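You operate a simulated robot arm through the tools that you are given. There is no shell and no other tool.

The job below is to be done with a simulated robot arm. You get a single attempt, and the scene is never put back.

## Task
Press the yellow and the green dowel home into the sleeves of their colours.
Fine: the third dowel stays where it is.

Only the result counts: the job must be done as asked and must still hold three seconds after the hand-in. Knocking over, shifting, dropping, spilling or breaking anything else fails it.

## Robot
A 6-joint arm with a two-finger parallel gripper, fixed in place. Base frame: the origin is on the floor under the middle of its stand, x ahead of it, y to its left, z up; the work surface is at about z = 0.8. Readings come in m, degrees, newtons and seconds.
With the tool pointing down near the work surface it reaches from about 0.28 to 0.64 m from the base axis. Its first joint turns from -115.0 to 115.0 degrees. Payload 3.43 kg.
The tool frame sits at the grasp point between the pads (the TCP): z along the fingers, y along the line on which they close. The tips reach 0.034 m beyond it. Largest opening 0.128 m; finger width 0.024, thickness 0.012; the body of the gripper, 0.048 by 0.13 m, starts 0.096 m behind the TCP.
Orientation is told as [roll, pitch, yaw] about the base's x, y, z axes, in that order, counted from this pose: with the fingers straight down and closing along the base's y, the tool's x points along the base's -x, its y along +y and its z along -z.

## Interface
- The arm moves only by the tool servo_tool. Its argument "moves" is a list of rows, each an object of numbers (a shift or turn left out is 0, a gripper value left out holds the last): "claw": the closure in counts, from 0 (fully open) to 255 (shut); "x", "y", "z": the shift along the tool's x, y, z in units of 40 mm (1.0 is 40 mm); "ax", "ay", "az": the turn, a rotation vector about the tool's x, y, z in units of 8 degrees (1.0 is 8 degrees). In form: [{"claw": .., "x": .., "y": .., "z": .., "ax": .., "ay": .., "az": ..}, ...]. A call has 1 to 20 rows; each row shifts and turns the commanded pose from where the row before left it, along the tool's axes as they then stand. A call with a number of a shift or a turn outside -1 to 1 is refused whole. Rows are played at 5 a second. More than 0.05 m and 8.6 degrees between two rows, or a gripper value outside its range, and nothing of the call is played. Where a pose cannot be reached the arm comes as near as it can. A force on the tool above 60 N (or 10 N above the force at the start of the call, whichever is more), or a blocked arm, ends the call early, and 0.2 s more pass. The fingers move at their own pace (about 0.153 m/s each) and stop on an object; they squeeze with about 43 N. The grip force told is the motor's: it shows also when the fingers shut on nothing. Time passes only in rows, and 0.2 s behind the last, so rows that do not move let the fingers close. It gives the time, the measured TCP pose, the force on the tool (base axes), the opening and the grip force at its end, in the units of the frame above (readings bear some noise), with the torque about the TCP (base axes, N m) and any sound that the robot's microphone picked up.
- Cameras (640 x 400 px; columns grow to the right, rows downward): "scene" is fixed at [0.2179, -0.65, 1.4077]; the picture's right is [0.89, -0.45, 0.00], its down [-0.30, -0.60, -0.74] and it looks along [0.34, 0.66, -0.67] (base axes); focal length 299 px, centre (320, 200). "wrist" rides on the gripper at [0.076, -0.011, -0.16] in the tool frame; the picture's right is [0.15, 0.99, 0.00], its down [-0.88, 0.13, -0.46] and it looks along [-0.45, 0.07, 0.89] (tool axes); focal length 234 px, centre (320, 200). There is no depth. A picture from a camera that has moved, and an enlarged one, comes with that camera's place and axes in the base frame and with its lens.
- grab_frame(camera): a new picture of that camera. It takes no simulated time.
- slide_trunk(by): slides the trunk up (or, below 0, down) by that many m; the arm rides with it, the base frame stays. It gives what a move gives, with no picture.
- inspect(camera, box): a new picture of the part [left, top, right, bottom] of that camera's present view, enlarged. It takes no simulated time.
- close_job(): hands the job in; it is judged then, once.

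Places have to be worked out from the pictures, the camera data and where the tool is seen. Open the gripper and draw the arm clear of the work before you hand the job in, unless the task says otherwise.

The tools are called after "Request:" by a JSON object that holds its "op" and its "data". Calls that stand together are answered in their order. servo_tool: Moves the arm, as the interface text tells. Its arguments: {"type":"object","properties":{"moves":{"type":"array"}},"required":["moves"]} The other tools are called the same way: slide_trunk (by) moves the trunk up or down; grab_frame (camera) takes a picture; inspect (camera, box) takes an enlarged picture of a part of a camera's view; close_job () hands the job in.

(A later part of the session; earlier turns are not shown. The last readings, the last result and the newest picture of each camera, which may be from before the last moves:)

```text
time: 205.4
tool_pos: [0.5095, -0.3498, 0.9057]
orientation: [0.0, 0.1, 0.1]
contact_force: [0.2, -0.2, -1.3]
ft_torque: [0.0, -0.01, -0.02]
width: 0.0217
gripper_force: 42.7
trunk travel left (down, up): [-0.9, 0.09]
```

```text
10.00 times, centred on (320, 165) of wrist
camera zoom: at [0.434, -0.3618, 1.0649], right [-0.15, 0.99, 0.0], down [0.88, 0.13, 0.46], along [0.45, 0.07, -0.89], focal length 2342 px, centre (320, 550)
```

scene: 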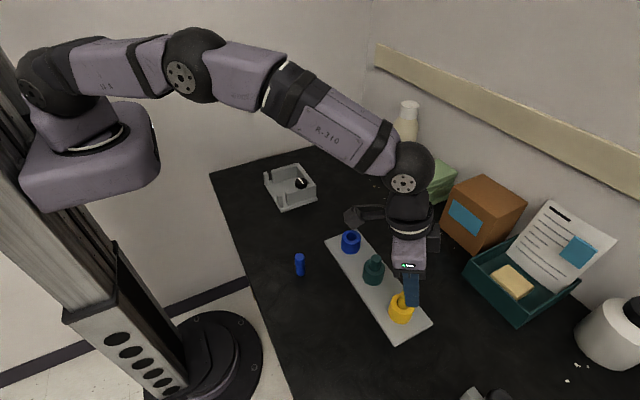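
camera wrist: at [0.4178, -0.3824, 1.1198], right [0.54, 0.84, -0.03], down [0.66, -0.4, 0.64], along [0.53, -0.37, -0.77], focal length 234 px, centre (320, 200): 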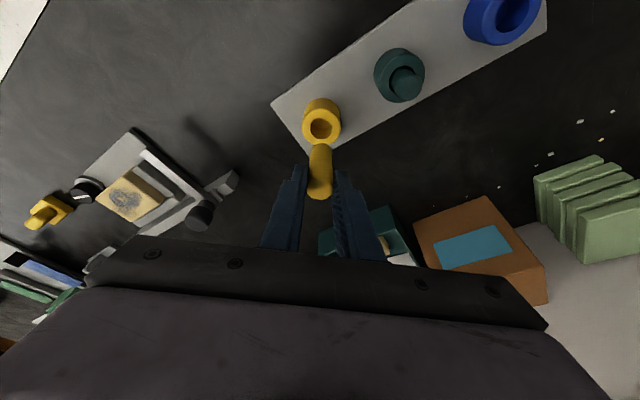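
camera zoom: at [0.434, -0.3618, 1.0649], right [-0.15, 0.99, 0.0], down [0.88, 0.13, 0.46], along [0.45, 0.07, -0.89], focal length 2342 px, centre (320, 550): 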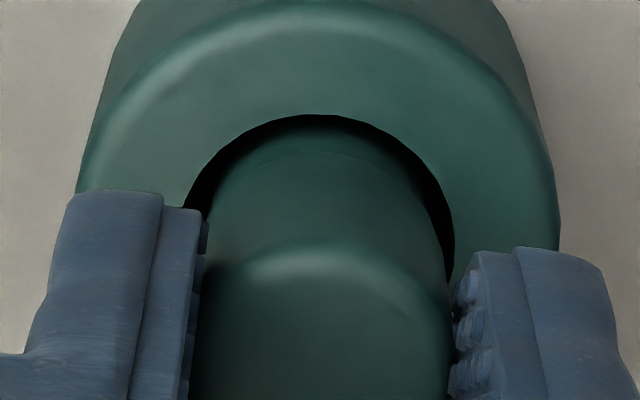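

Centred within 0.5 mm and 0.7 mm above the floor. I'll lower that, release, rise and shut the fingers.

Request:
{"op": "servo_tool", "data": {"moves": [{"z": 0.018}, {}, {"claw": 205}, {"claw": 190}, {"claw": 165}, {}, {"z": -0.3}, {"z": -0.5}, {"z": -0.3}, {"claw": 255}, {}, {}]}}

Request:
{"op": "inspect", "data": {"camera": "scene", "box": [356, 252, 388, 272]}}

Request:
{"op": "inspect", "data": {"camera": "wrist", "box": [272, 125, 368, 185]}}

```text
time: 208.0
tool_pos: [0.5098, -0.3496, 0.9477]
orientation: [0.0, 0.0, 0.1]
contact_force: [-0.4, -0.6, 0.5]
ft_torque: [-0.01, 0.01, -0.01]
width: 0.0001
gripper_force: 33.1
trunk travel left (down, up): [-0.9, 0.09]
```

```text
16.00 times, centred on (372, 262) of scene
camera zoom: at [0.2179, -0.65, 1.4077], right [0.89, -0.45, 0.0], down [-0.3, -0.6, -0.74], along [0.34, 0.66, -0.67], focal length 4781 px, centre (-512, -792)
```

zoom: 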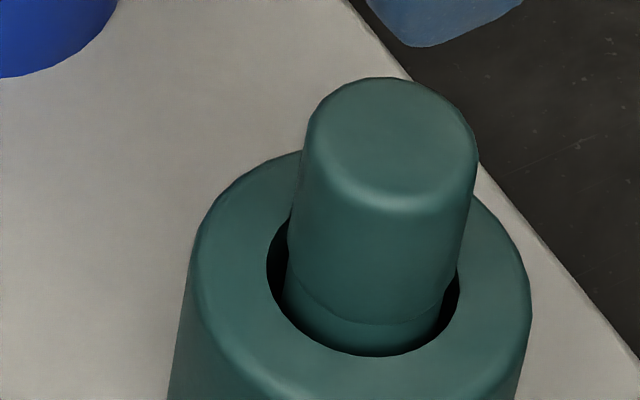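

```text
6.67 times, centred on (320, 155) of wrist
camera zoom: at [0.4349, -0.3615, 1.108], right [-0.15, 0.99, 0.0], down [0.88, 0.13, 0.46], along [0.45, 0.07, -0.89], focal length 1561 px, centre (320, 500)
```

zoom: 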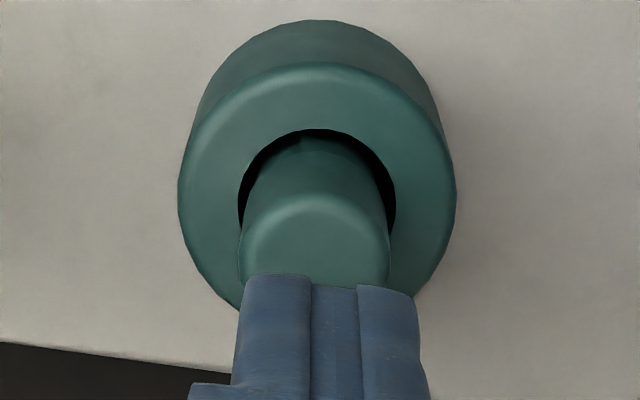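

Green is upright and 0.35 mm from home. Now a slow press: to light contact first, then 1.2 mm steps, stopping at the snap.

Request:
{"op": "servo_tool", "data": {"moves": [{"z": 0.3}, {"z": 0.3}, {"z": 0.1}, {"z": 0.1}, {}]}}

Request:
{"op": "servo_tool", "data": {"moves": [{"z": 0.03}, {}]}}

Request:
{"op": "servo_tool", "data": {"moves": [{"z": 0.03}, {}]}}

```text
time: 209.2
tool_pos: [0.5093, -0.3502, 0.9155]
orientation: [0.0, 0.0, 0.2]
contact_force: [-0.7, -0.8, 1.3]
ft_torque: [-0.01, 0.01, -0.01]
width: 0.0
gripper_force: 32.9
trunk travel left (down, up): [-0.9, 0.09]
```

```text
time: 209.8
tool_pos: [0.5101, -0.3524, 0.9164]
orientation: [-0.1, 0.1, 0.1]
contact_force: [-1.6, 0.0, 3.0]
ft_torque: [0.02, 0.07, -0.03]
width: 0.0
gripper_force: 32.8
trunk travel left (down, up): [-0.9, 0.09]
```

```text
time: 210.4
tool_pos: [0.5081, -0.35, 0.9162]
orientation: [-0.1, -0.2, 0.1]
contact_force: [-0.8, 1.1, 11.2]
ft_torque: [0.03, 0.1, 0.03]
width: 0.0
gripper_force: 32.9
trunk travel left (down, up): [-0.9, 0.09]
heard: snap
```

Snap at just 11 N, now that it was centred. I'll unload in very small steps and listen at each one.

Request:
{"op": "servo_tool", "data": {"moves": [{"z": -0.02}, {}]}}

Request:
{"op": "servo_tool", "data": {"moves": [{"z": -0.02}, {}]}}

Request:
{"op": "servo_tool", "data": {"moves": [{"z": -0.02}, {}]}}

Request:
{"op": "servo_tool", "data": {"moves": [{"z": -0.02}, {}]}}

```text
time: 211.0
tool_pos: [0.5104, -0.3514, 0.9159]
orientation: [-0.1, -0.1, 0.1]
contact_force: [0.0, -2.2, 8.8]
ft_torque: [-0.1, 0.0, 0.02]
width: 0.0
gripper_force: 32.7
trunk travel left (down, up): [-0.9, 0.09]
```

```text
time: 211.6
tool_pos: [0.5097, -0.3502, 0.9162]
orientation: [-0.1, 0.0, 0.1]
contact_force: [-0.1, -1.6, 4.5]
ft_torque: [-0.06, 0.08, 0.02]
width: 0.0005
gripper_force: 32.7
trunk travel left (down, up): [-0.9, 0.09]
heard: snap
```

```text
time: 212.2
tool_pos: [0.5088, -0.3499, 0.9178]
orientation: [0.1, 0.2, 0.1]
contact_force: [-1.2, -0.4, -1.0]
ft_torque: [-0.02, -0.01, 0.0]
width: 0.0002
gripper_force: 33.0
trunk travel left (down, up): [-0.9, 0.09]
```

```text
time: 212.8
tool_pos: [0.5112, -0.3505, 0.917]
orientation: [0.0, 0.0, 0.1]
contact_force: [-0.4, 0.0, 0.1]
ft_torque: [0.03, 0.0, -0.01]
width: 0.0003
gripper_force: 32.8
trunk travel left (down, up): [-0.9, 0.09]
```

It un-snapped as the load fell below about 6 N. So the sequence is: it engages at around 10 N, but only stays if pressed all the way home. The push that held was 31 N; the ones that let go were 28 N or less. I'll re-arm green and this time press to about 40 N in one go.

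Request:
{"op": "servo_tool", "data": {"moves": [{"z": -0.5}, {"z": -0.4}, {"claw": 165}, {}, {"z": 0.5}, {"z": 0.5}, {"z": 0.3}, {}, {"claw": 195}, {"claw": 203}, {"claw": 209}, {"claw": 255}, {}, {"z": -0.15}, {"z": -0.15}, {}, {}]}}

Request:
{"op": "inspect", "data": {"camera": "wrist", "box": [288, 145, 352, 185]}}

```text
time: 216.4
tool_pos: [0.5087, -0.3495, 0.9144]
orientation: [0.0, -0.1, 0.1]
contact_force: [-0.2, -0.3, -1.7]
ft_torque: [0.03, -0.02, 0.03]
width: 0.0213
gripper_force: 43.1
trunk travel left (down, up): [-0.9, 0.09]
```

```text
10.00 times, centred on (320, 165) of wrist
camera zoom: at [0.4333, -0.3619, 1.0744], right [-0.15, 0.99, 0.0], down [0.88, 0.13, 0.46], along [0.45, 0.07, -0.89], focal length 2342 px, centre (320, 550)
```

zoom: 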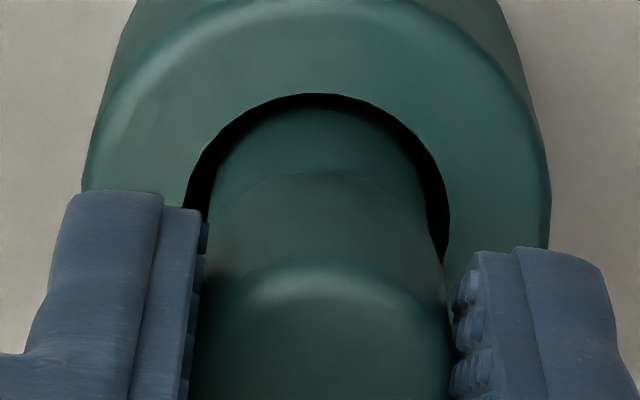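

Lifted and well centred. I'll lower back to the floor, release, rise and shut the fingers.

Request:
{"op": "servo_tool", "data": {"moves": [{"z": 0.15}, {"z": 0.14}, {}, {}, {"claw": 205}, {"claw": 190}, {"claw": 165}, {}, {"z": -0.3}, {"z": -0.5}, {"z": -0.3}, {"claw": 255}, {}, {}]}}

Request:
{"op": "inspect", "data": {"camera": "scene", "box": [356, 252, 388, 272]}}

Request:
{"op": "inspect", "data": {"camera": "wrist", "box": [272, 125, 368, 185]}}

```text
time: 219.4
tool_pos: [0.5102, -0.3496, 0.9483]
orientation: [0.0, 0.0, 0.0]
contact_force: [-0.6, 0.4, 0.4]
ft_torque: [0.02, -0.05, 0.0]
width: 0.0
gripper_force: 33.2
trunk travel left (down, up): [-0.9, 0.09]
```

```text
16.00 times, centred on (372, 262) of scene
camera zoom: at [0.2179, -0.65, 1.4077], right [0.89, -0.45, 0.0], down [-0.3, -0.6, -0.74], along [0.34, 0.66, -0.67], focal length 4781 px, centre (-512, -792)
```

zoom: 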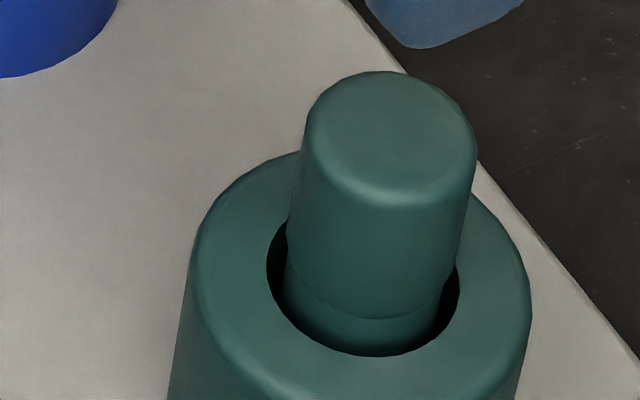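

```text
6.67 times, centred on (320, 155) of wrist
camera zoom: at [0.4351, -0.3612, 1.1072], right [-0.15, 0.99, 0.0], down [0.88, 0.13, 0.46], along [0.45, 0.07, -0.89], focal length 1561 px, centre (320, 500)
```

zoom: 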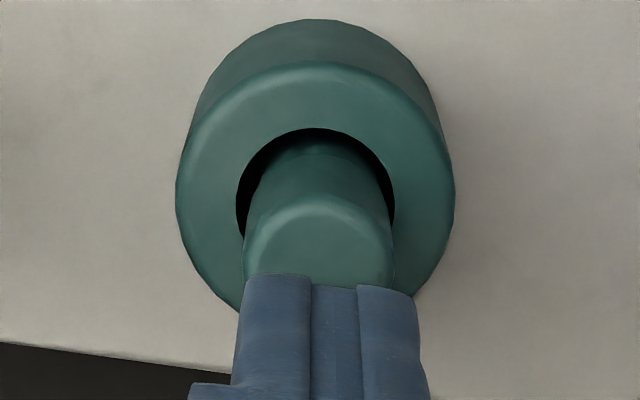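

Upright, about 0.7 mm from home. I'll press in one smooth push to about 40 N and see if it snaps in.

Request:
{"op": "servo_tool", "data": {"moves": [{"z": 0.3}, {"z": 0.3}, {"z": 0.1}, {"z": 0.1}, {"z": 0.1}, {"z": 0.1}, {}]}}

Request:
{"op": "inspect", "data": {"camera": "scene", "box": [356, 252, 388, 272]}}

```text
time: 221.0
tool_pos: [0.5093, -0.3513, 0.9156]
orientation: [-0.6, -0.7, 0.1]
contact_force: [-4.9, 4.0, 46.7]
ft_torque: [0.18, 0.54, -0.01]
width: 0.0
gripper_force: 32.7
trunk travel left (down, up): [-0.9, 0.09]
```

```text
16.00 times, centred on (372, 262) of scene
camera zoom: at [0.2179, -0.65, 1.4077], right [0.89, -0.45, 0.0], down [-0.3, -0.6, -0.74], along [0.34, 0.66, -0.67], focal length 4781 px, centre (-512, -792)
```

zoom: 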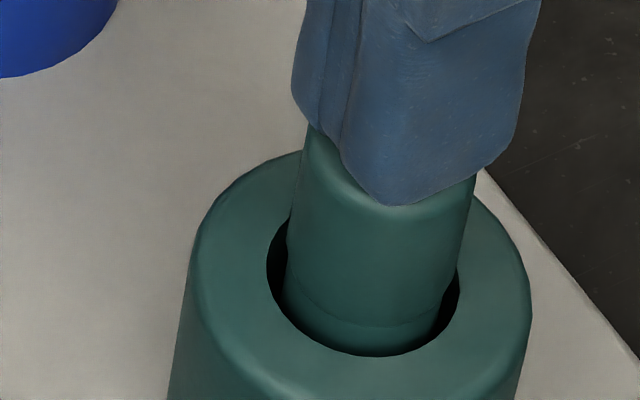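

No snap at 46.7 N with the foot 0.7 mm off, so the capture window is tight (about ±0.5 mm). I'll re-grip, re-arm and re-centre once more.

Request:
{"op": "servo_tool", "data": {"moves": [{"z": -0.6}, {"z": -0.6}, {"claw": 165, "y": -0.018}, {}, {"z": 0.5}, {"z": 0.5}, {"z": 0.3}, {}, {"claw": 200}, {"claw": 209}, {"claw": 255}, {}, {"z": -0.15}, {"z": -0.15}, {}, {}]}}

Request:
{"op": "inspect", "data": {"camera": "wrist", "box": [288, 145, 352, 185]}}

```text
time: 224.4
tool_pos: [0.5106, -0.35, 0.914]
orientation: [0.0, 0.0, 0.1]
contact_force: [-0.3, -0.2, -1.7]
ft_torque: [-0.02, 0.04, -0.01]
width: 0.022
gripper_force: 43.6
trunk travel left (down, up): [-0.9, 0.09]
```

```text
10.00 times, centred on (320, 165) of wrist
camera zoom: at [0.4351, -0.3622, 1.0742], right [-0.15, 0.99, 0.0], down [0.88, 0.13, 0.46], along [0.45, 0.07, -0.89], focal length 2342 px, centre (320, 550)
```

zoom: 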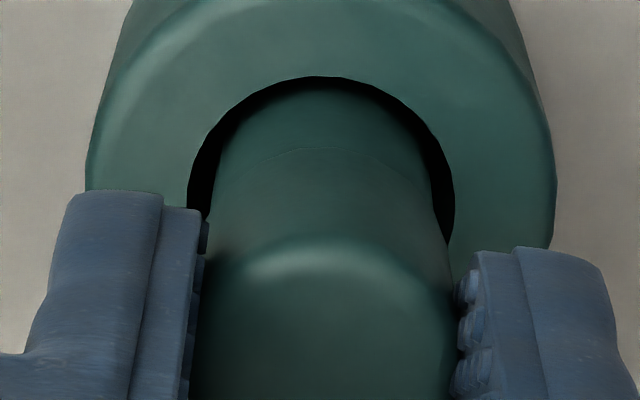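

Centred in y; x needs about -0.5 mm. I'll correct, lower and check.

Request:
{"op": "servo_tool", "data": {"moves": [{"x": 0.012}, {}, {"z": 0.15}, {"z": 0.13}, {}, {}]}}

Request:
{"op": "inspect", "data": {"camera": "wrist", "box": [288, 145, 352, 185]}}

```text
time: 225.8
tool_pos: [0.5105, -0.3518, 0.9031]
orientation: [-0.1, 0.0, 0.2]
contact_force: [2.2, 0.0, -0.8]
ft_torque: [0.0, -0.06, 0.0]
width: 0.0217
gripper_force: 42.8
trunk travel left (down, up): [-0.9, 0.09]
```

```text
10.00 times, centred on (320, 165) of wrist
camera zoom: at [0.4342, -0.3631, 1.0626], right [-0.15, 0.99, 0.0], down [0.88, 0.13, 0.46], along [0.45, 0.07, -0.89], focal length 2342 px, centre (320, 550)
```

zoom: 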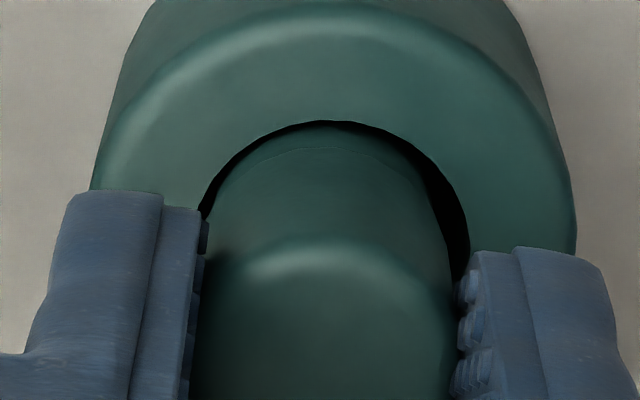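

It drifted about 1 mm toward -y and touches the -x side. A correction, then check.

Request:
{"op": "servo_tool", "data": {"moves": [{"x": -0.012, "y": 0.024}, {}, {}]}}

Request:
{"op": "inspect", "data": {"camera": "wrist", "box": [288, 145, 352, 185]}}

```text
time: 226.6
tool_pos: [0.5086, -0.3498, 0.9027]
orientation: [0.0, 0.0, 0.1]
contact_force: [0.7, -0.1, -1.5]
ft_torque: [0.04, -0.07, -0.04]
width: 0.0217
gripper_force: 42.7
trunk travel left (down, up): [-0.9, 0.09]
```

```text
10.00 times, centred on (320, 165) of wrist
camera zoom: at [0.4344, -0.3618, 1.0622], right [-0.15, 0.99, 0.0], down [0.88, 0.13, 0.46], along [0.45, 0.07, -0.89], focal length 2342 px, centre (320, 550)
```

zoom: 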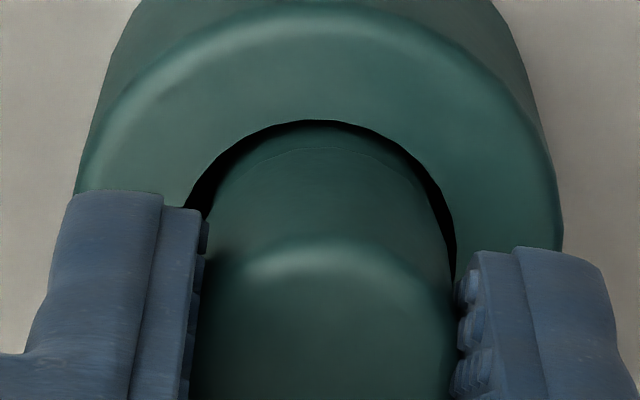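

y is right; by the thinner back gap the dowel is about 0.8 mm toward -x. I'll shift that.

Request:
{"op": "servo_tool", "data": {"moves": [{"x": -0.02}, {}, {}]}}

Request:
{"op": "inspect", "data": {"camera": "wrist", "box": [288, 145, 352, 185]}}

```text
time: 227.4
tool_pos: [0.5109, -0.3498, 0.9021]
orientation: [-0.1, 0.1, 0.1]
contact_force: [0.1, 0.9, -0.4]
ft_torque: [0.0, 0.0, 0.0]
width: 0.0215
gripper_force: 43.2
trunk travel left (down, up): [-0.9, 0.09]
```

```text
10.00 times, centred on (320, 165) of wrist
camera zoom: at [0.4349, -0.3613, 1.0625], right [-0.15, 0.99, 0.0], down [0.88, 0.13, 0.46], along [0.45, 0.07, -0.89], focal length 2342 px, centre (320, 550)
```

zoom: 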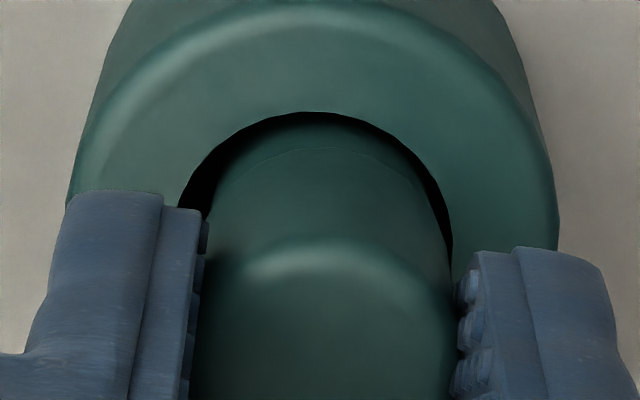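

x is good now; y crept 0.7 mm. One small y correction, then release, rise and look.

Request:
{"op": "servo_tool", "data": {"moves": [{"y": -0.016}, {}, {}, {"claw": 205}, {"claw": 190}, {"claw": 165}, {}, {"z": -0.3}, {"z": -0.5}, {"z": -0.3}, {"claw": 255}, {}, {}]}}

Request:
{"op": "inspect", "data": {"camera": "scene", "box": [356, 252, 388, 272]}}

Request:
{"op": "inspect", "data": {"camera": "wrist", "box": [272, 125, 368, 185]}}

```text
time: 230.2
tool_pos: [0.5118, -0.3509, 0.9482]
orientation: [0.0, 0.0, 0.2]
contact_force: [0.3, 0.4, 0.0]
ft_torque: [-0.03, 0.02, -0.03]
width: 0.0
gripper_force: 33.2
trunk travel left (down, up): [-0.9, 0.09]
```

```text
16.00 times, centred on (372, 262) of scene
camera zoom: at [0.2179, -0.65, 1.4077], right [0.89, -0.45, 0.0], down [-0.3, -0.6, -0.74], along [0.34, 0.66, -0.67], focal length 4781 px, centre (-512, -792)
```

zoom: 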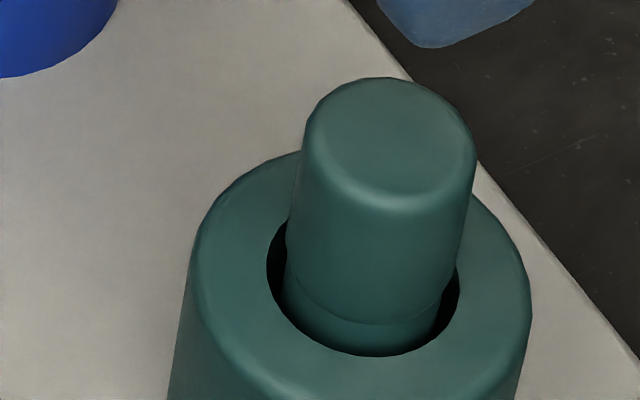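

```text
6.67 times, centred on (320, 155) of wrist
camera zoom: at [0.4363, -0.362, 1.1074], right [-0.15, 0.99, 0.0], down [0.88, 0.13, 0.46], along [0.45, 0.07, -0.89], focal length 1561 px, centre (320, 500)
```

zoom: 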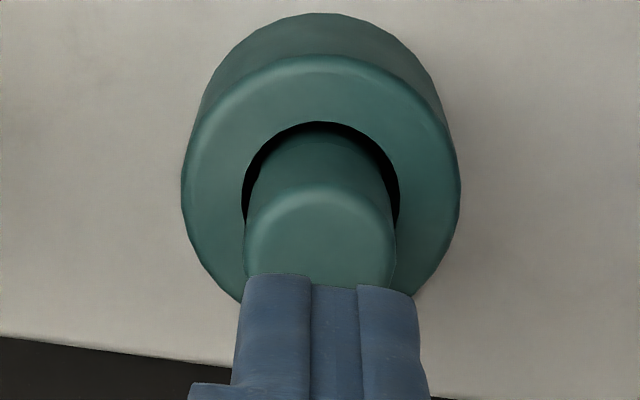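

Green is within about 0.3 mm of home and upright. Now one smooth push to about 40 N.

Request:
{"op": "servo_tool", "data": {"moves": [{"x": 0.033, "y": 0.01}, {}, {"z": 0.3}, {"z": 0.3}, {"z": 0.1}, {"z": 0.1}, {"z": 0.1}, {"z": 0.08}, {}]}}

Request:
{"op": "inspect", "data": {"camera": "scene", "box": [356, 252, 388, 272]}}

```text
time: 232.2
tool_pos: [0.5082, -0.3492, 0.9155]
orientation: [-0.7, -0.6, 0.1]
contact_force: [-5.6, 5.0, 46.5]
ft_torque: [0.17, 0.49, -0.04]
width: 0.0
gripper_force: 32.6
trunk travel left (down, up): [-0.9, 0.09]
heard: snap
```

```text
16.00 times, centred on (372, 262) of scene
camera zoom: at [0.2179, -0.65, 1.4077], right [0.89, -0.45, 0.0], down [-0.3, -0.6, -0.74], along [0.34, 0.66, -0.67], focal length 4781 px, centre (-512, -792)
```

zoom: 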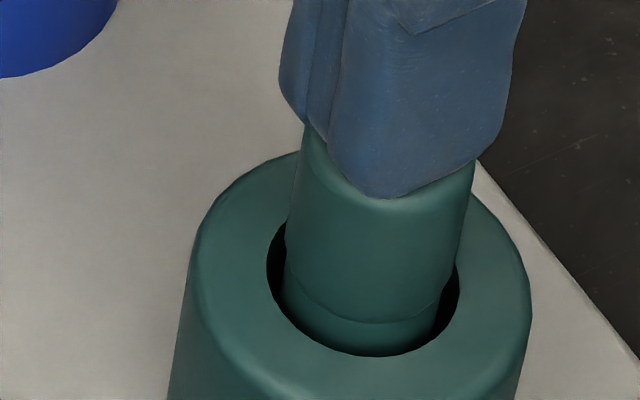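

Snap, now at 46.5 N. I'll shift about 1.4 mm toward -x to bring the side force to the state that survived the first lift-off, then read.

Request:
{"op": "servo_tool", "data": {"moves": [{"x": 0.018, "y": 0.006}, {"x": 0.018, "y": 0.006}, {}]}}

```text
time: 233.0
tool_pos: [0.5094, -0.3485, 0.9157]
orientation: [-0.6, -0.8, 0.1]
contact_force: [1.7, 9.3, 43.5]
ft_torque: [0.38, 0.18, -0.1]
width: 0.0
gripper_force: 32.6
trunk travel left (down, up): [-0.9, 0.09]
```

Side force is now (1.7, 9.3) N; I'll shift toward +y to lower it.

Request:
{"op": "servo_tool", "data": {"moves": [{"y": 0.02}, {"y": 0.015}, {}]}}

```text
time: 233.8
tool_pos: [0.5092, -0.3487, 0.9162]
orientation: [-0.7, -0.8, 0.0]
contact_force: [2.1, 2.7, 41.1]
ft_torque: [0.12, 0.18, -0.04]
width: 0.0001
gripper_force: 33.2
trunk travel left (down, up): [-0.9, 0.09]
```

Side force (2.1, 2.7) N, as in the lift-off that held, and no un-snap so far. Now the lift-off.

Request:
{"op": "servo_tool", "data": {"moves": [{"z": -0.3}, {"z": -0.4}, {"z": -0.4}, {}]}}

Request:
{"op": "inspect", "data": {"camera": "scene", "box": [356, 252, 388, 272]}}

```text
time: 234.8
tool_pos: [0.5077, -0.3492, 0.9512]
orientation: [0.0, 0.1, 0.1]
contact_force: [0.9, -0.9, 0.0]
ft_torque: [0.0, 0.0, 0.01]
width: 0.0001
gripper_force: 32.5
trunk travel left (down, up): [-0.9, 0.09]
```

```text
16.00 times, centred on (372, 262) of scene
camera zoom: at [0.2179, -0.65, 1.4077], right [0.89, -0.45, 0.0], down [-0.3, -0.6, -0.74], along [0.34, 0.66, -0.67], focal length 4781 px, centre (-512, -792)
```

zoom: 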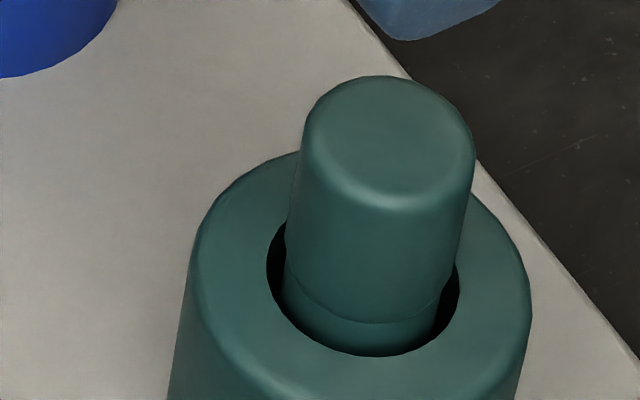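

No un-snap on lift-off this time, and green stands exactly at home, so it should be locked. Now yellow: I'll rise, turn and lean the tool again, and move above yellow to give it the same treatment.

Request:
{"op": "servo_tool", "data": {"moves": [{"z": -0.8}, {"az": 0.85}, {"az": 0.85}, {"az": 0.85}, {"az": 0.85}, {"az": 0.86}, {"az": 0.865}, {"ay": -0.81}, {"ay": -0.815}, {}, {}]}}

Request:
{"op": "grab_frame", "data": {"camera": "wrist"}}

```text
time: 237.2
tool_pos: [0.508, -0.3484, 0.9848]
orientation: [0.0, -13.1, -40.9]
contact_force: [-0.4, 0.6, -0.1]
ft_torque: [-0.02, -0.02, -0.01]
width: 0.0
gripper_force: 32.5
trunk travel left (down, up): [-0.9, 0.09]
```

```text
taken
camera wrist: at [0.418, -0.2852, 1.1229], right [0.54, 0.84, -0.03], down [0.66, -0.4, 0.64], along [0.53, -0.37, -0.77], focal length 234 px, centre (320, 200)
```

wrist: 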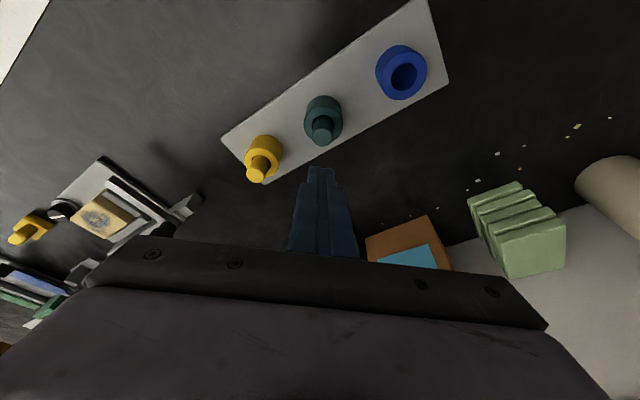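

Clear and leaned. I'll move across to above yellow and open the fingers.

Request:
{"op": "servo_tool", "data": {"moves": [{"x": -0.453, "y": -0.63, "z": 0.311}, {"x": -0.453, "y": -0.63, "z": 0.311}, {"x": -0.453, "y": -0.63, "z": 0.311}, {"claw": 165}, {}, {}]}}

Request:
{"op": "inspect", "data": {"camera": "wrist", "box": [256, 90, 384, 170]}}

Request:
{"op": "inspect", "data": {"camera": "scene", "box": [356, 252, 388, 272]}}

```text
time: 238.6
tool_pos: [0.5067, -0.4439, 0.9602]
orientation: [0.0, -13.0, -41.0]
contact_force: [0.0, -0.3, 0.2]
ft_torque: [-0.04, 0.0, 0.01]
width: 0.0452
gripper_force: 0.0
trunk travel left (down, up): [-0.9, 0.09]
```

```text
5.00 times, centred on (320, 130) of wrist
camera zoom: at [0.4166, -0.3816, 1.0997], right [0.54, 0.84, -0.03], down [0.66, -0.4, 0.64], along [0.53, -0.37, -0.77], focal length 1171 px, centre (320, 550)
```

zoom: 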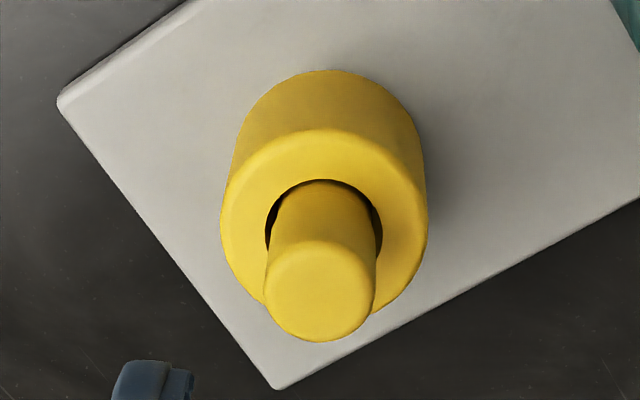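

```text
16.00 times, centred on (372, 262) of scene
camera zoom: at [0.2179, -0.65, 1.4077], right [0.89, -0.45, 0.0], down [-0.3, -0.6, -0.74], along [0.34, 0.66, -0.67], focal length 4781 px, centre (-512, -792)
```

zoom: 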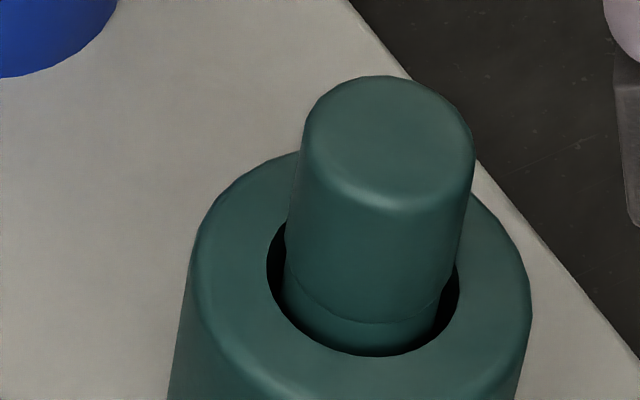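

Yellow is 1.35 mm off the finger centre in the closing direction. I'll correct that, lower around it, grip, lift it 12 mm inside its bore and check.

Request:
{"op": "servo_tool", "data": {"moves": [{"x": 0.027, "y": -0.034, "z": -0.006}, {}, {"x": 0.115, "z": 0.496}, {"x": 0.115, "z": 0.496}, {"x": 0.115, "z": 0.496}, {}, {"claw": 195}, {"claw": 203}, {"claw": 209}, {"claw": 255}, {}, {"x": -0.034, "z": -0.146}, {"x": -0.034, "z": -0.146}, {}, {}]}}

Request:
{"op": "inspect", "data": {"camera": "wrist", "box": [288, 135, 352, 175]}}

```text
time: 241.8
tool_pos: [0.5036, -0.4441, 0.9114]
orientation: [0.1, -13.0, -40.9]
contact_force: [-0.3, -0.4, -1.2]
ft_torque: [0.01, 0.05, 0.01]
width: 0.021
gripper_force: 42.9
trunk travel left (down, up): [-0.9, 0.09]
```

```text
10.00 times, centred on (320, 155) of wrist
camera zoom: at [0.4141, -0.3825, 1.0497], right [0.54, 0.84, -0.03], down [0.66, -0.4, 0.64], along [0.53, -0.37, -0.77], focal length 2342 px, centre (320, 650)
```

zoom: 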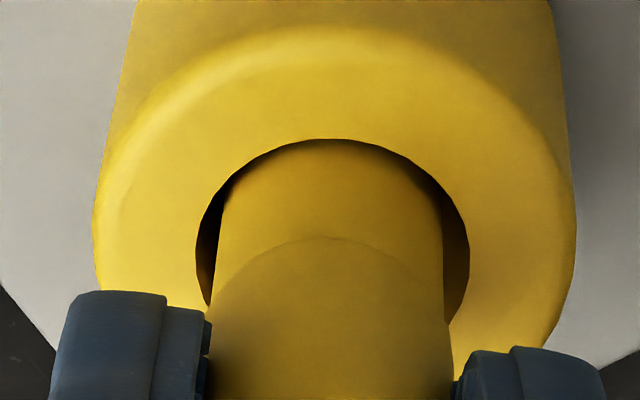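

Lifted 12 mm, no contact; the gaps left and right look even. I'll find the bore's centre in the outward direction by feel: first 1.5 mm outward.

Request:
{"op": "servo_tool", "data": {"moves": [{"x": -0.0365, "z": 0.0085}, {}, {}]}}

Request:
{"op": "inspect", "data": {"camera": "wrist", "box": [288, 135, 352, 175]}}

```text
time: 242.6
tool_pos: [0.5041, -0.4465, 0.9103]
orientation: [0.0, -13.0, -41.0]
contact_force: [-0.2, 0.1, -1.2]
ft_torque: [0.01, 0.02, -0.02]
width: 0.0212
gripper_force: 42.3
trunk travel left (down, up): [-0.9, 0.09]
```

```text
10.00 times, centred on (320, 155) of wrist
camera zoom: at [0.4145, -0.3831, 1.0494], right [0.54, 0.84, -0.03], down [0.66, -0.4, 0.64], along [0.53, -0.37, -0.77], focal length 2342 px, centre (320, 650)
```

zoom: 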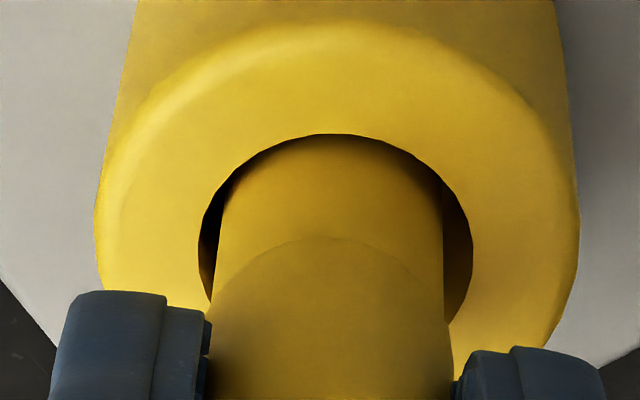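

Only 0.7 mm moved, no contact. Another 1.2 mm outward.

Request:
{"op": "servo_tool", "data": {"moves": [{"x": -0.03, "z": 0.007}, {}, {}]}}

Request:
{"op": "inspect", "data": {"camera": "wrist", "box": [288, 135, 352, 175]}}

Request:
{"op": "servo_tool", "data": {"moves": [{"x": -0.025, "z": 0.006}, {}, {}]}}

Request:
{"op": "inspect", "data": {"camera": "wrist", "box": [288, 135, 352, 175]}}

```text
time: 243.4
tool_pos: [0.506, -0.4467, 0.912]
orientation: [0.1, -12.9, -41.0]
contact_force: [-0.2, 0.7, -0.6]
ft_torque: [0.07, 0.04, -0.03]
width: 0.0212
gripper_force: 42.7
trunk travel left (down, up): [-0.9, 0.09]
```

```text
10.00 times, centred on (320, 155) of wrist
camera zoom: at [0.4155, -0.3843, 1.0496], right [0.54, 0.84, -0.03], down [0.66, -0.4, 0.64], along [0.53, -0.37, -0.77], focal length 2342 px, centre (320, 650)
```

zoom: 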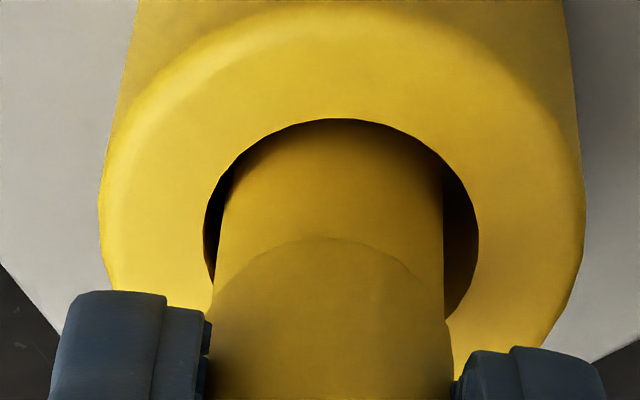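

```text
time: 244.2
tool_pos: [0.5058, -0.4471, 0.9109]
orientation: [0.1, -12.9, -40.9]
contact_force: [-1.8, 2.6, -1.5]
ft_torque: [0.19, 0.05, 0.0]
width: 0.0213
gripper_force: 43.0
trunk travel left (down, up): [-0.9, 0.09]
```

```text
10.00 times, centred on (320, 155) of wrist
camera zoom: at [0.4161, -0.3846, 1.0494], right [0.54, 0.84, -0.03], down [0.66, -0.4, 0.64], along [0.53, -0.37, -0.77], focal length 2342 px, centre (320, 650)
```

zoom: 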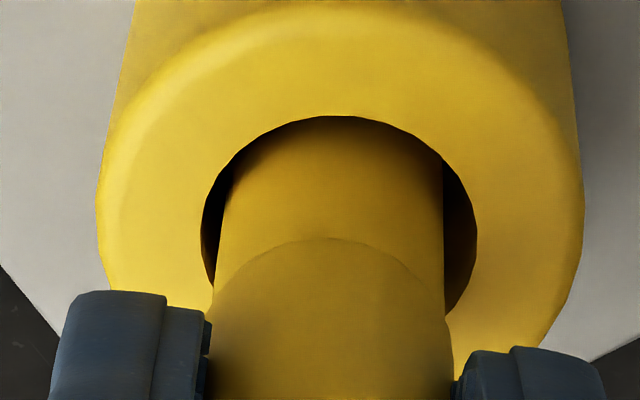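

The outward wall is felt at +2.3 mm from where I started. Now inward: back to the start and 1 mm beyond.

Request:
{"op": "servo_tool", "data": {"moves": [{"x": 0.04, "z": -0.009}, {"x": 0.04, "z": -0.009}, {}, {}]}}

Request:
{"op": "inspect", "data": {"camera": "wrist", "box": [288, 135, 352, 175]}}

Request:
{"op": "servo_tool", "data": {"moves": [{"x": 0.025, "z": -0.006}, {}, {}]}}

Request:
{"op": "inspect", "data": {"camera": "wrist", "box": [288, 135, 352, 175]}}

```text
time: 245.2
tool_pos: [0.5032, -0.4457, 0.9103]
orientation: [0.0, -12.9, -40.9]
contact_force: [-0.3, 0.1, -0.7]
ft_torque: [0.03, 0.04, 0.0]
width: 0.0212
gripper_force: 42.4
trunk travel left (down, up): [-0.9, 0.09]
```

```text
10.00 times, centred on (320, 155) of wrist
camera zoom: at [0.4141, -0.3828, 1.0494], right [0.54, 0.84, -0.03], down [0.66, -0.4, 0.64], along [0.53, -0.37, -0.77], focal length 2342 px, centre (320, 650)
```

zoom: 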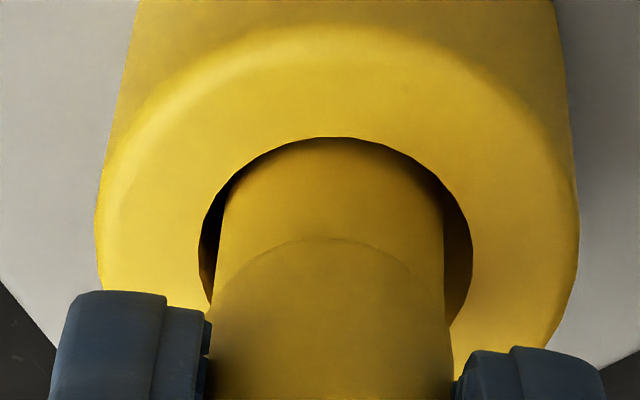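

```text
time: 246.0
tool_pos: [0.5041, -0.4453, 0.9108]
orientation: [0.0, -13.1, -40.9]
contact_force: [2.1, -0.2, -1.5]
ft_torque: [-0.03, -0.15, 0.01]
width: 0.0211
gripper_force: 43.1
trunk travel left (down, up): [-0.9, 0.09]
```

```text
10.00 times, centred on (320, 155) of wrist
camera zoom: at [0.4134, -0.3819, 1.0496], right [0.54, 0.84, -0.03], down [0.66, -0.4, 0.64], along [0.53, -0.37, -0.77], focal length 2342 px, centre (320, 650)
```

zoom: 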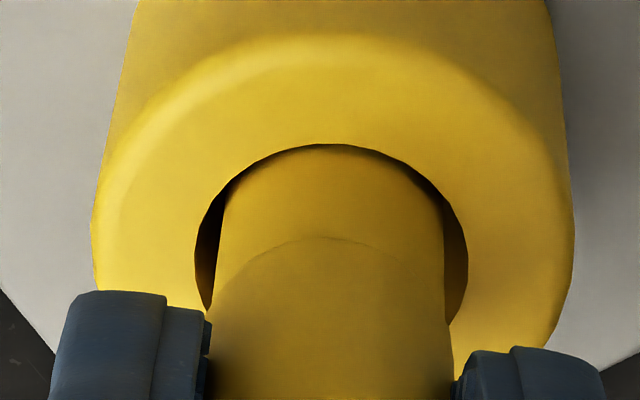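

The inward wall is at -0.6 mm, so the centre is +0.85 mm from the start, i.e. camera (0.4147,-0.3831). I'll go there and then probe the closing direction.

Request:
{"op": "servo_tool", "data": {"moves": [{"x": -0.042, "z": 0.01}, {}, {}]}}

Request:
{"op": "inspect", "data": {"camera": "wrist", "box": [288, 135, 352, 175]}}

Request:
{"op": "servo_tool", "data": {"moves": [{"y": 0.035}, {}, {}]}}

Request:
{"op": "inspect", "data": {"camera": "wrist", "box": [288, 135, 352, 175]}}

```text
time: 246.8
tool_pos: [0.5031, -0.4472, 0.9111]
orientation: [0.1, -12.9, -40.9]
contact_force: [1.5, 0.6, -1.3]
ft_torque: [0.07, -0.12, 0.0]
width: 0.0212
gripper_force: 43.1
trunk travel left (down, up): [-0.9, 0.09]
```

```text
10.00 times, centred on (320, 155) of wrist
camera zoom: at [0.4138, -0.3836, 1.049], right [0.54, 0.84, -0.03], down [0.66, -0.4, 0.64], along [0.53, -0.37, -0.77], focal length 2342 px, centre (320, 650)
```

zoom: 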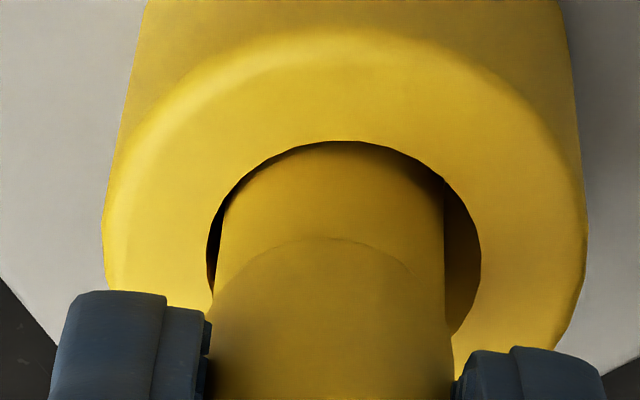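

```text
time: 247.6
tool_pos: [0.5048, -0.4449, 0.9104]
orientation: [0.0, -13.0, -40.9]
contact_force: [0.7, 0.1, -1.2]
ft_torque: [0.06, 0.01, 0.0]
width: 0.0214
gripper_force: 43.1
trunk travel left (down, up): [-0.9, 0.09]
```

```text
10.00 times, centred on (320, 155) of wrist
camera zoom: at [0.4149, -0.3826, 1.0487], right [0.54, 0.84, -0.03], down [0.66, -0.4, 0.64], along [0.53, -0.37, -0.77], focal length 2342 px, centre (320, 650)
```

zoom: 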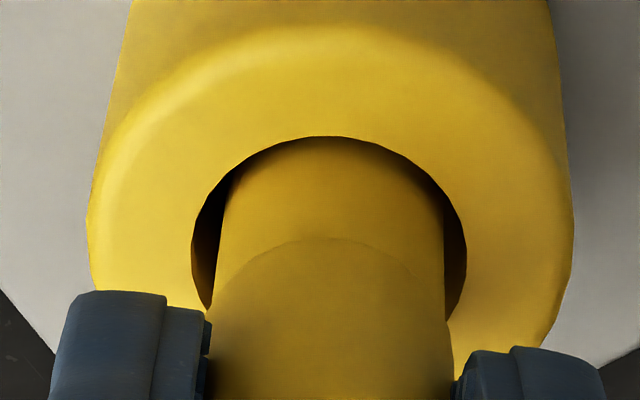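

The -t wall was felt with the gaps at 10/37 px; now the gaps are even (26/23 px) and ρ is within 0.2 mm of centre. I'll lower vertically to the floor and check.

Request:
{"op": "servo_tool", "data": {"moves": [{"x": 0.034, "z": 0.14}, {"x": 0.03, "z": 0.13}, {}, {}]}}

Request:
{"op": "inspect", "data": {"camera": "wrist", "box": [288, 135, 352, 175]}}

```text
time: 248.6
tool_pos: [0.5046, -0.4452, 0.9007]
orientation: [0.0, -13.0, -40.9]
contact_force: [0.3, 0.7, -0.7]
ft_torque: [0.02, 0.0, 0.0]
width: 0.0211
gripper_force: 43.0
trunk travel left (down, up): [-0.9, 0.09]
```

```text
10.00 times, centred on (320, 155) of wrist
camera zoom: at [0.4147, -0.383, 1.0379], right [0.54, 0.84, -0.03], down [0.66, -0.4, 0.64], along [0.53, -0.37, -0.77], focal length 2342 px, centre (320, 650)
```

zoom: 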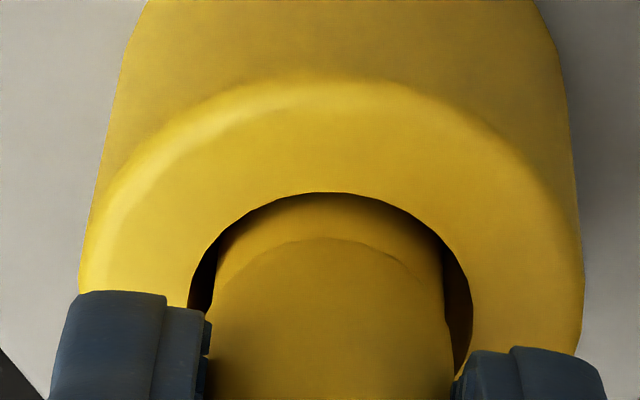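

Exactly on the target and just at the floor. I'll release, rise vertically, shut the fingers and check from the scene camera.

Request:
{"op": "servo_tool", "data": {"moves": [{"claw": 205}, {"claw": 190}, {"claw": 165}, {}, {"x": -0.05, "z": -0.2}, {"x": -0.13, "z": -0.56}, {"x": -0.11, "z": -0.48}, {"claw": 255}, {}, {}]}}

Request:
{"op": "inspect", "data": {"camera": "scene", "box": [386, 288, 418, 308]}}

Request:
{"op": "inspect", "data": {"camera": "wrist", "box": [272, 100, 368, 160]}}

```text
time: 250.8
tool_pos: [0.5049, -0.4443, 0.9509]
orientation: [0.0, -13.0, -40.9]
contact_force: [-0.4, 0.1, -0.1]
ft_torque: [0.01, 0.02, 0.01]
width: 0.0
gripper_force: 33.0
trunk travel left (down, up): [-0.9, 0.09]
```

```text
16.00 times, centred on (402, 298) of scene
camera zoom: at [0.2179, -0.65, 1.4077], right [0.89, -0.45, 0.0], down [-0.3, -0.6, -0.74], along [0.34, 0.66, -0.67], focal length 4781 px, centre (-992, -1368)
```

zoom: 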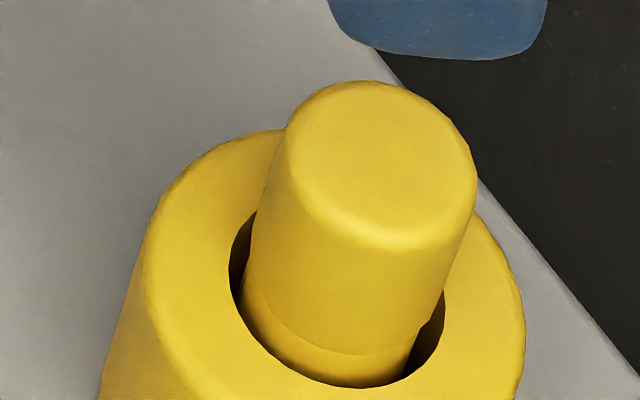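

```text
6.67 times, centred on (320, 130) of wrist
camera zoom: at [0.4145, -0.3815, 1.0891], right [0.54, 0.84, -0.03], down [0.66, -0.4, 0.64], along [0.53, -0.37, -0.77], focal length 1561 px, centre (320, 667)
```

zoom: 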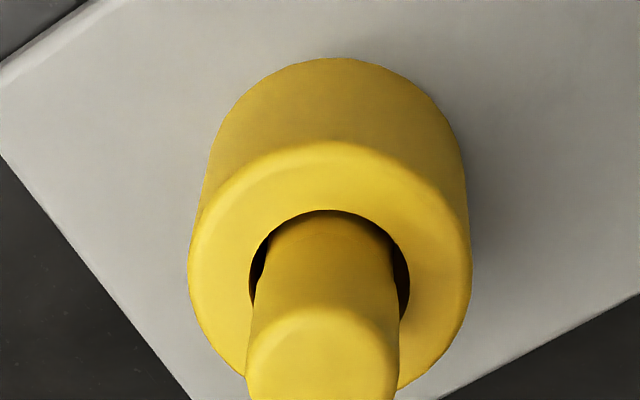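

Yellow is centred (about 0.2 mm) and upright. I'll bring the shut tips over its axis and down to light contact.

Request:
{"op": "servo_tool", "data": {"moves": [{"x": -0.268, "y": -0.01, "z": 0.062}, {}, {"x": 0.092, "z": 0.395}, {"x": 0.08, "z": 0.345}, {"x": 0.008, "z": 0.035}, {}]}}

Request:
{"op": "inspect", "data": {"camera": "wrist", "box": [272, 120, 368, 180]}}

Request:
{"op": "inspect", "data": {"camera": "scene", "box": [370, 270, 434, 310]}}

```text
time: 252.2
tool_pos: [0.5125, -0.4522, 0.9184]
orientation: [0.0, -13.0, -40.9]
contact_force: [0.5, -0.2, 0.1]
ft_torque: [0.02, 0.02, -0.01]
width: 0.0
gripper_force: 33.4
trunk travel left (down, up): [-0.9, 0.09]
```

```text
6.67 times, centred on (320, 150) of wrist
camera zoom: at [0.4224, -0.3889, 1.0573], right [0.54, 0.84, -0.03], down [0.66, -0.4, 0.64], along [0.53, -0.37, -0.77], focal length 1561 px, centre (320, 533)
```

zoom: 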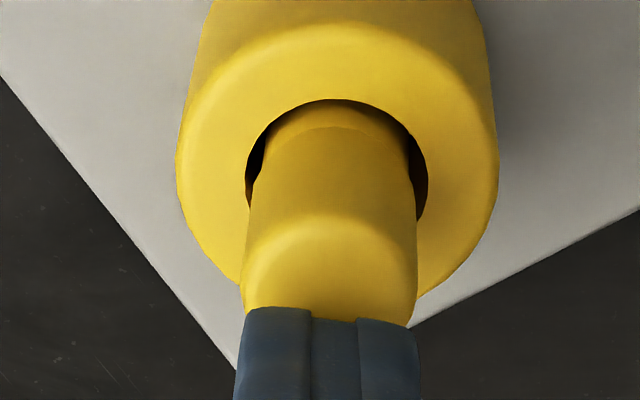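

```text
10.00 times, centred on (402, 290) of scene
camera zoom: at [0.2179, -0.65, 1.4077], right [0.89, -0.45, 0.0], down [-0.3, -0.6, -0.74], along [0.34, 0.66, -0.67], focal length 2988 px, centre (-500, -700)
```

zoom: 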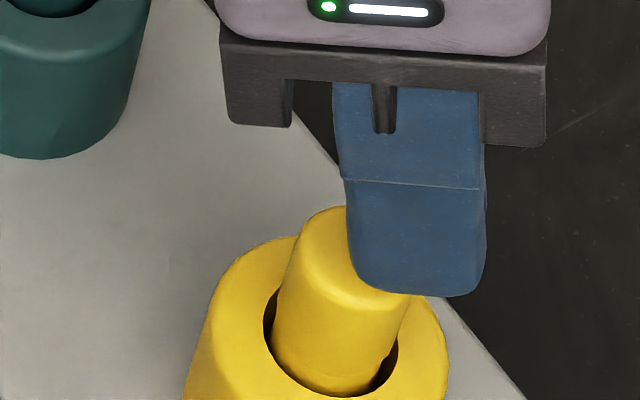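

Aligned, a hair above contact. Now one smooth compensated push to about 40 N.

Request:
{"op": "servo_tool", "data": {"moves": [{"x": 0.011, "z": 0.049, "ay": 0.01}, {"x": 0.011, "z": 0.049, "ay": 0.02}, {"x": 0.011, "z": 0.049, "ay": 0.02}, {"x": 0.011, "z": 0.049, "ay": 0.02}, {"x": 0.011, "z": 0.049, "ay": 0.02}, {}]}}

Request:
{"op": "inspect", "data": {"camera": "scene", "box": [370, 270, 434, 310]}}

```text
time: 253.6
tool_pos: [0.5125, -0.4525, 0.9185]
orientation: [-0.1, -13.1, -40.9]
contact_force: [0.3, 4.2, 35.2]
ft_torque: [0.28, 0.05, 0.01]
width: 0.0
gripper_force: 32.9
trunk travel left (down, up): [-0.9, 0.09]
```

```text
10.00 times, centred on (402, 290) of scene
camera zoom: at [0.2179, -0.65, 1.4077], right [0.89, -0.45, 0.0], down [-0.3, -0.6, -0.74], along [0.34, 0.66, -0.67], focal length 2988 px, centre (-500, -700)
```

zoom: 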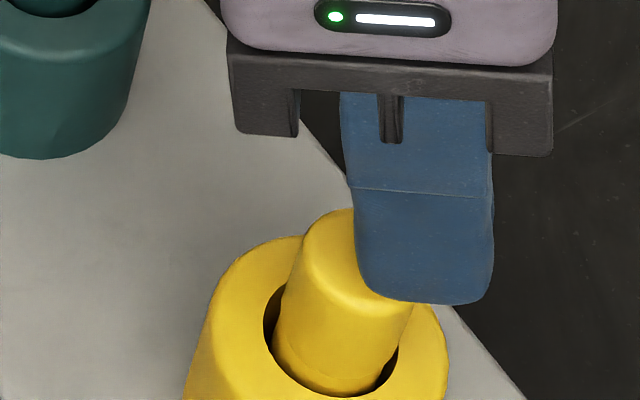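

35 N, centred, and no snap on yellow. One clue: when I gripped locked green at yaw -41° there was a twist of -0.21 N·m, as if a many-sided dowel wanted the pads at -45°. So yellow, gripped at -41°, is probably turned 4° from its seat. I'll lift, re-grip it, raise it 12 mm and turn it -4° about the vertical.

Request:
{"op": "servo_tool", "data": {"moves": [{"x": -0.1, "z": -0.45}, {"x": -0.1, "z": -0.43, "ay": -0.045}, {"ay": -0.045, "claw": 165}, {"x": 0.24, "z": -0.056}, {}, {"x": 0.07, "z": 0.3}, {"x": 0.07, "z": 0.3}, {"x": 0.06, "z": 0.26}, {}, {}]}}

Request:
{"op": "inspect", "data": {"camera": "wrist", "box": [256, 120, 384, 200]}}

```text
time: 255.8
tool_pos: [0.5064, -0.4463, 0.9113]
orientation: [0.0, -13.1, -40.9]
contact_force: [0.2, -0.2, -0.2]
ft_torque: [-0.02, -0.01, 0.0]
width: 0.0451
gripper_force: 0.1
trunk travel left (down, up): [-0.9, 0.09]
```

```text
5.00 times, centred on (320, 160) of wrist
camera zoom: at [0.4168, -0.3829, 1.049], right [0.54, 0.84, -0.03], down [0.66, -0.4, 0.64], along [0.53, -0.37, -0.77], focal length 1171 px, centre (320, 400)
```

zoom: 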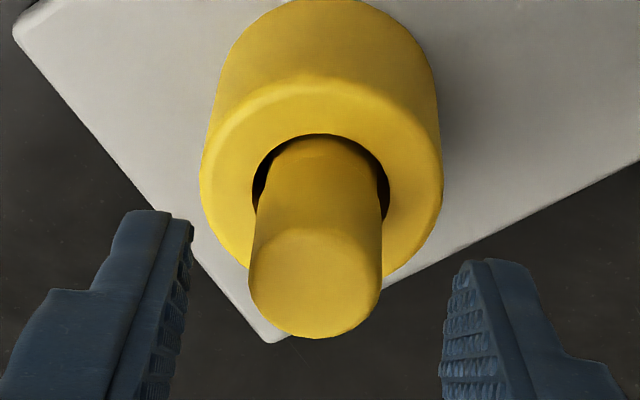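

I'll align by 0.7 mm, lower 10 mm further, grip, lift 12 mm and turn -4° about the vertical.

Request:
{"op": "servo_tool", "data": {"moves": [{"x": 0.02, "y": -0.018, "z": -0.005}, {"x": 0.059, "z": 0.253}, {}, {"claw": 195}, {"claw": 203}, {"claw": 209}, {"claw": 255}, {}, {"x": -0.034, "z": -0.146}, {"x": -0.034, "z": -0.146}, {}, {"az": 0.244, "ax": 0.056}, {"az": 0.243, "ax": 0.056}, {}, {}]}}

Request:
{"op": "inspect", "data": {"camera": "wrist", "box": [288, 135, 352, 175]}}

```text
time: 259.0
tool_pos: [0.5051, -0.4465, 0.9121]
orientation: [0.0, -13.1, -44.9]
contact_force: [0.0, 0.2, -1.4]
ft_torque: [0.0, 0.01, -0.02]
width: 0.0211
gripper_force: 43.1
trunk travel left (down, up): [-0.9, 0.09]
```

```text
10.00 times, centred on (320, 155) of wrist
camera zoom: at [0.4202, -0.3776, 1.0501], right [0.6, 0.8, -0.03], down [0.63, -0.44, 0.64], along [0.5, -0.4, -0.77], focal length 2342 px, centre (320, 650)
```

zoom: 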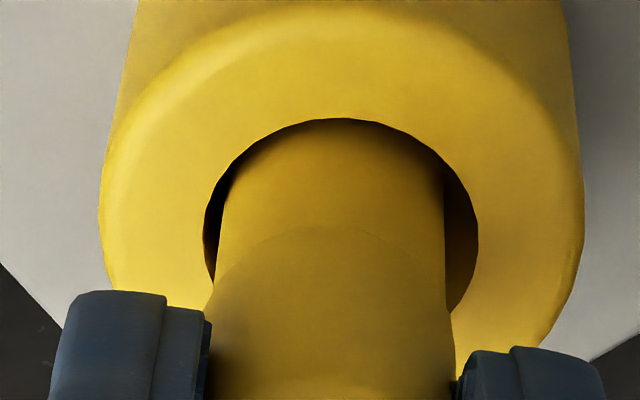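

Turned to yaw -44.9°. The gaps now show it 1.0 mm off along the closing axis and about 0.8 mm too far outward. I'll correct both.

Request:
{"op": "servo_tool", "data": {"moves": [{"x": 0.019, "y": 0.025, "z": -0.004}, {}, {}]}}

Request:
{"op": "inspect", "data": {"camera": "wrist", "box": [288, 135, 352, 175]}}

```text
time: 259.8
tool_pos: [0.5051, -0.4454, 0.9102]
orientation: [0.0, -13.0, -44.8]
contact_force: [-1.0, 0.6, -1.1]
ft_torque: [-0.02, -0.04, -0.01]
width: 0.0212
gripper_force: 42.8
trunk travel left (down, up): [-0.9, 0.09]
```

```text
10.00 times, centred on (320, 155) of wrist
camera zoom: at [0.4196, -0.3762, 1.0494], right [0.6, 0.8, -0.03], down [0.63, -0.44, 0.64], along [0.5, -0.4, -0.77], focal length 2342 px, centre (320, 650)
```

zoom: 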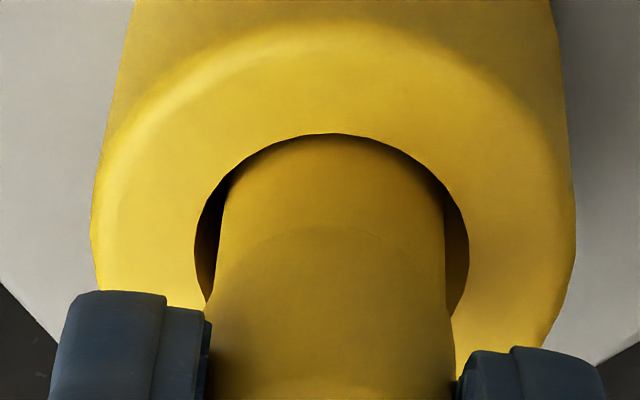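

t is centred now; by the back gap ρ looks about 0.7 mm short. I'll shift outward by that, lower to the floor, release and check from the scene camera.

Request:
{"op": "servo_tool", "data": {"moves": [{"x": -0.015, "z": 0.003}, {}, {"x": 0.034, "z": 0.14}, {"x": 0.03, "z": 0.13}, {}, {}]}}

Request:
{"op": "inspect", "data": {"camera": "wrist", "box": [288, 135, 352, 175]}}

```text
time: 261.2
tool_pos: [0.5055, -0.4445, 0.8984]
orientation: [0.0, -13.0, -44.8]
contact_force: [0.0, -0.6, 1.7]
ft_torque: [-0.02, -0.02, -0.04]
width: 0.0213
gripper_force: 43.4
trunk travel left (down, up): [-0.9, 0.09]
```

```text
10.00 times, centred on (320, 155) of wrist
camera zoom: at [0.4205, -0.3767, 1.0384], right [0.6, 0.8, -0.03], down [0.63, -0.44, 0.64], along [0.5, -0.4, -0.77], focal length 2342 px, centre (320, 650)
```

zoom: 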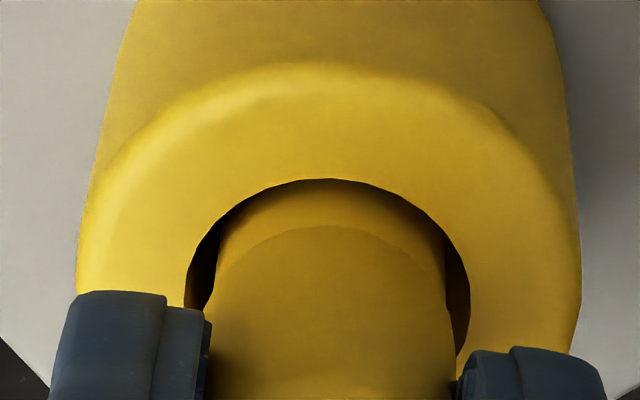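

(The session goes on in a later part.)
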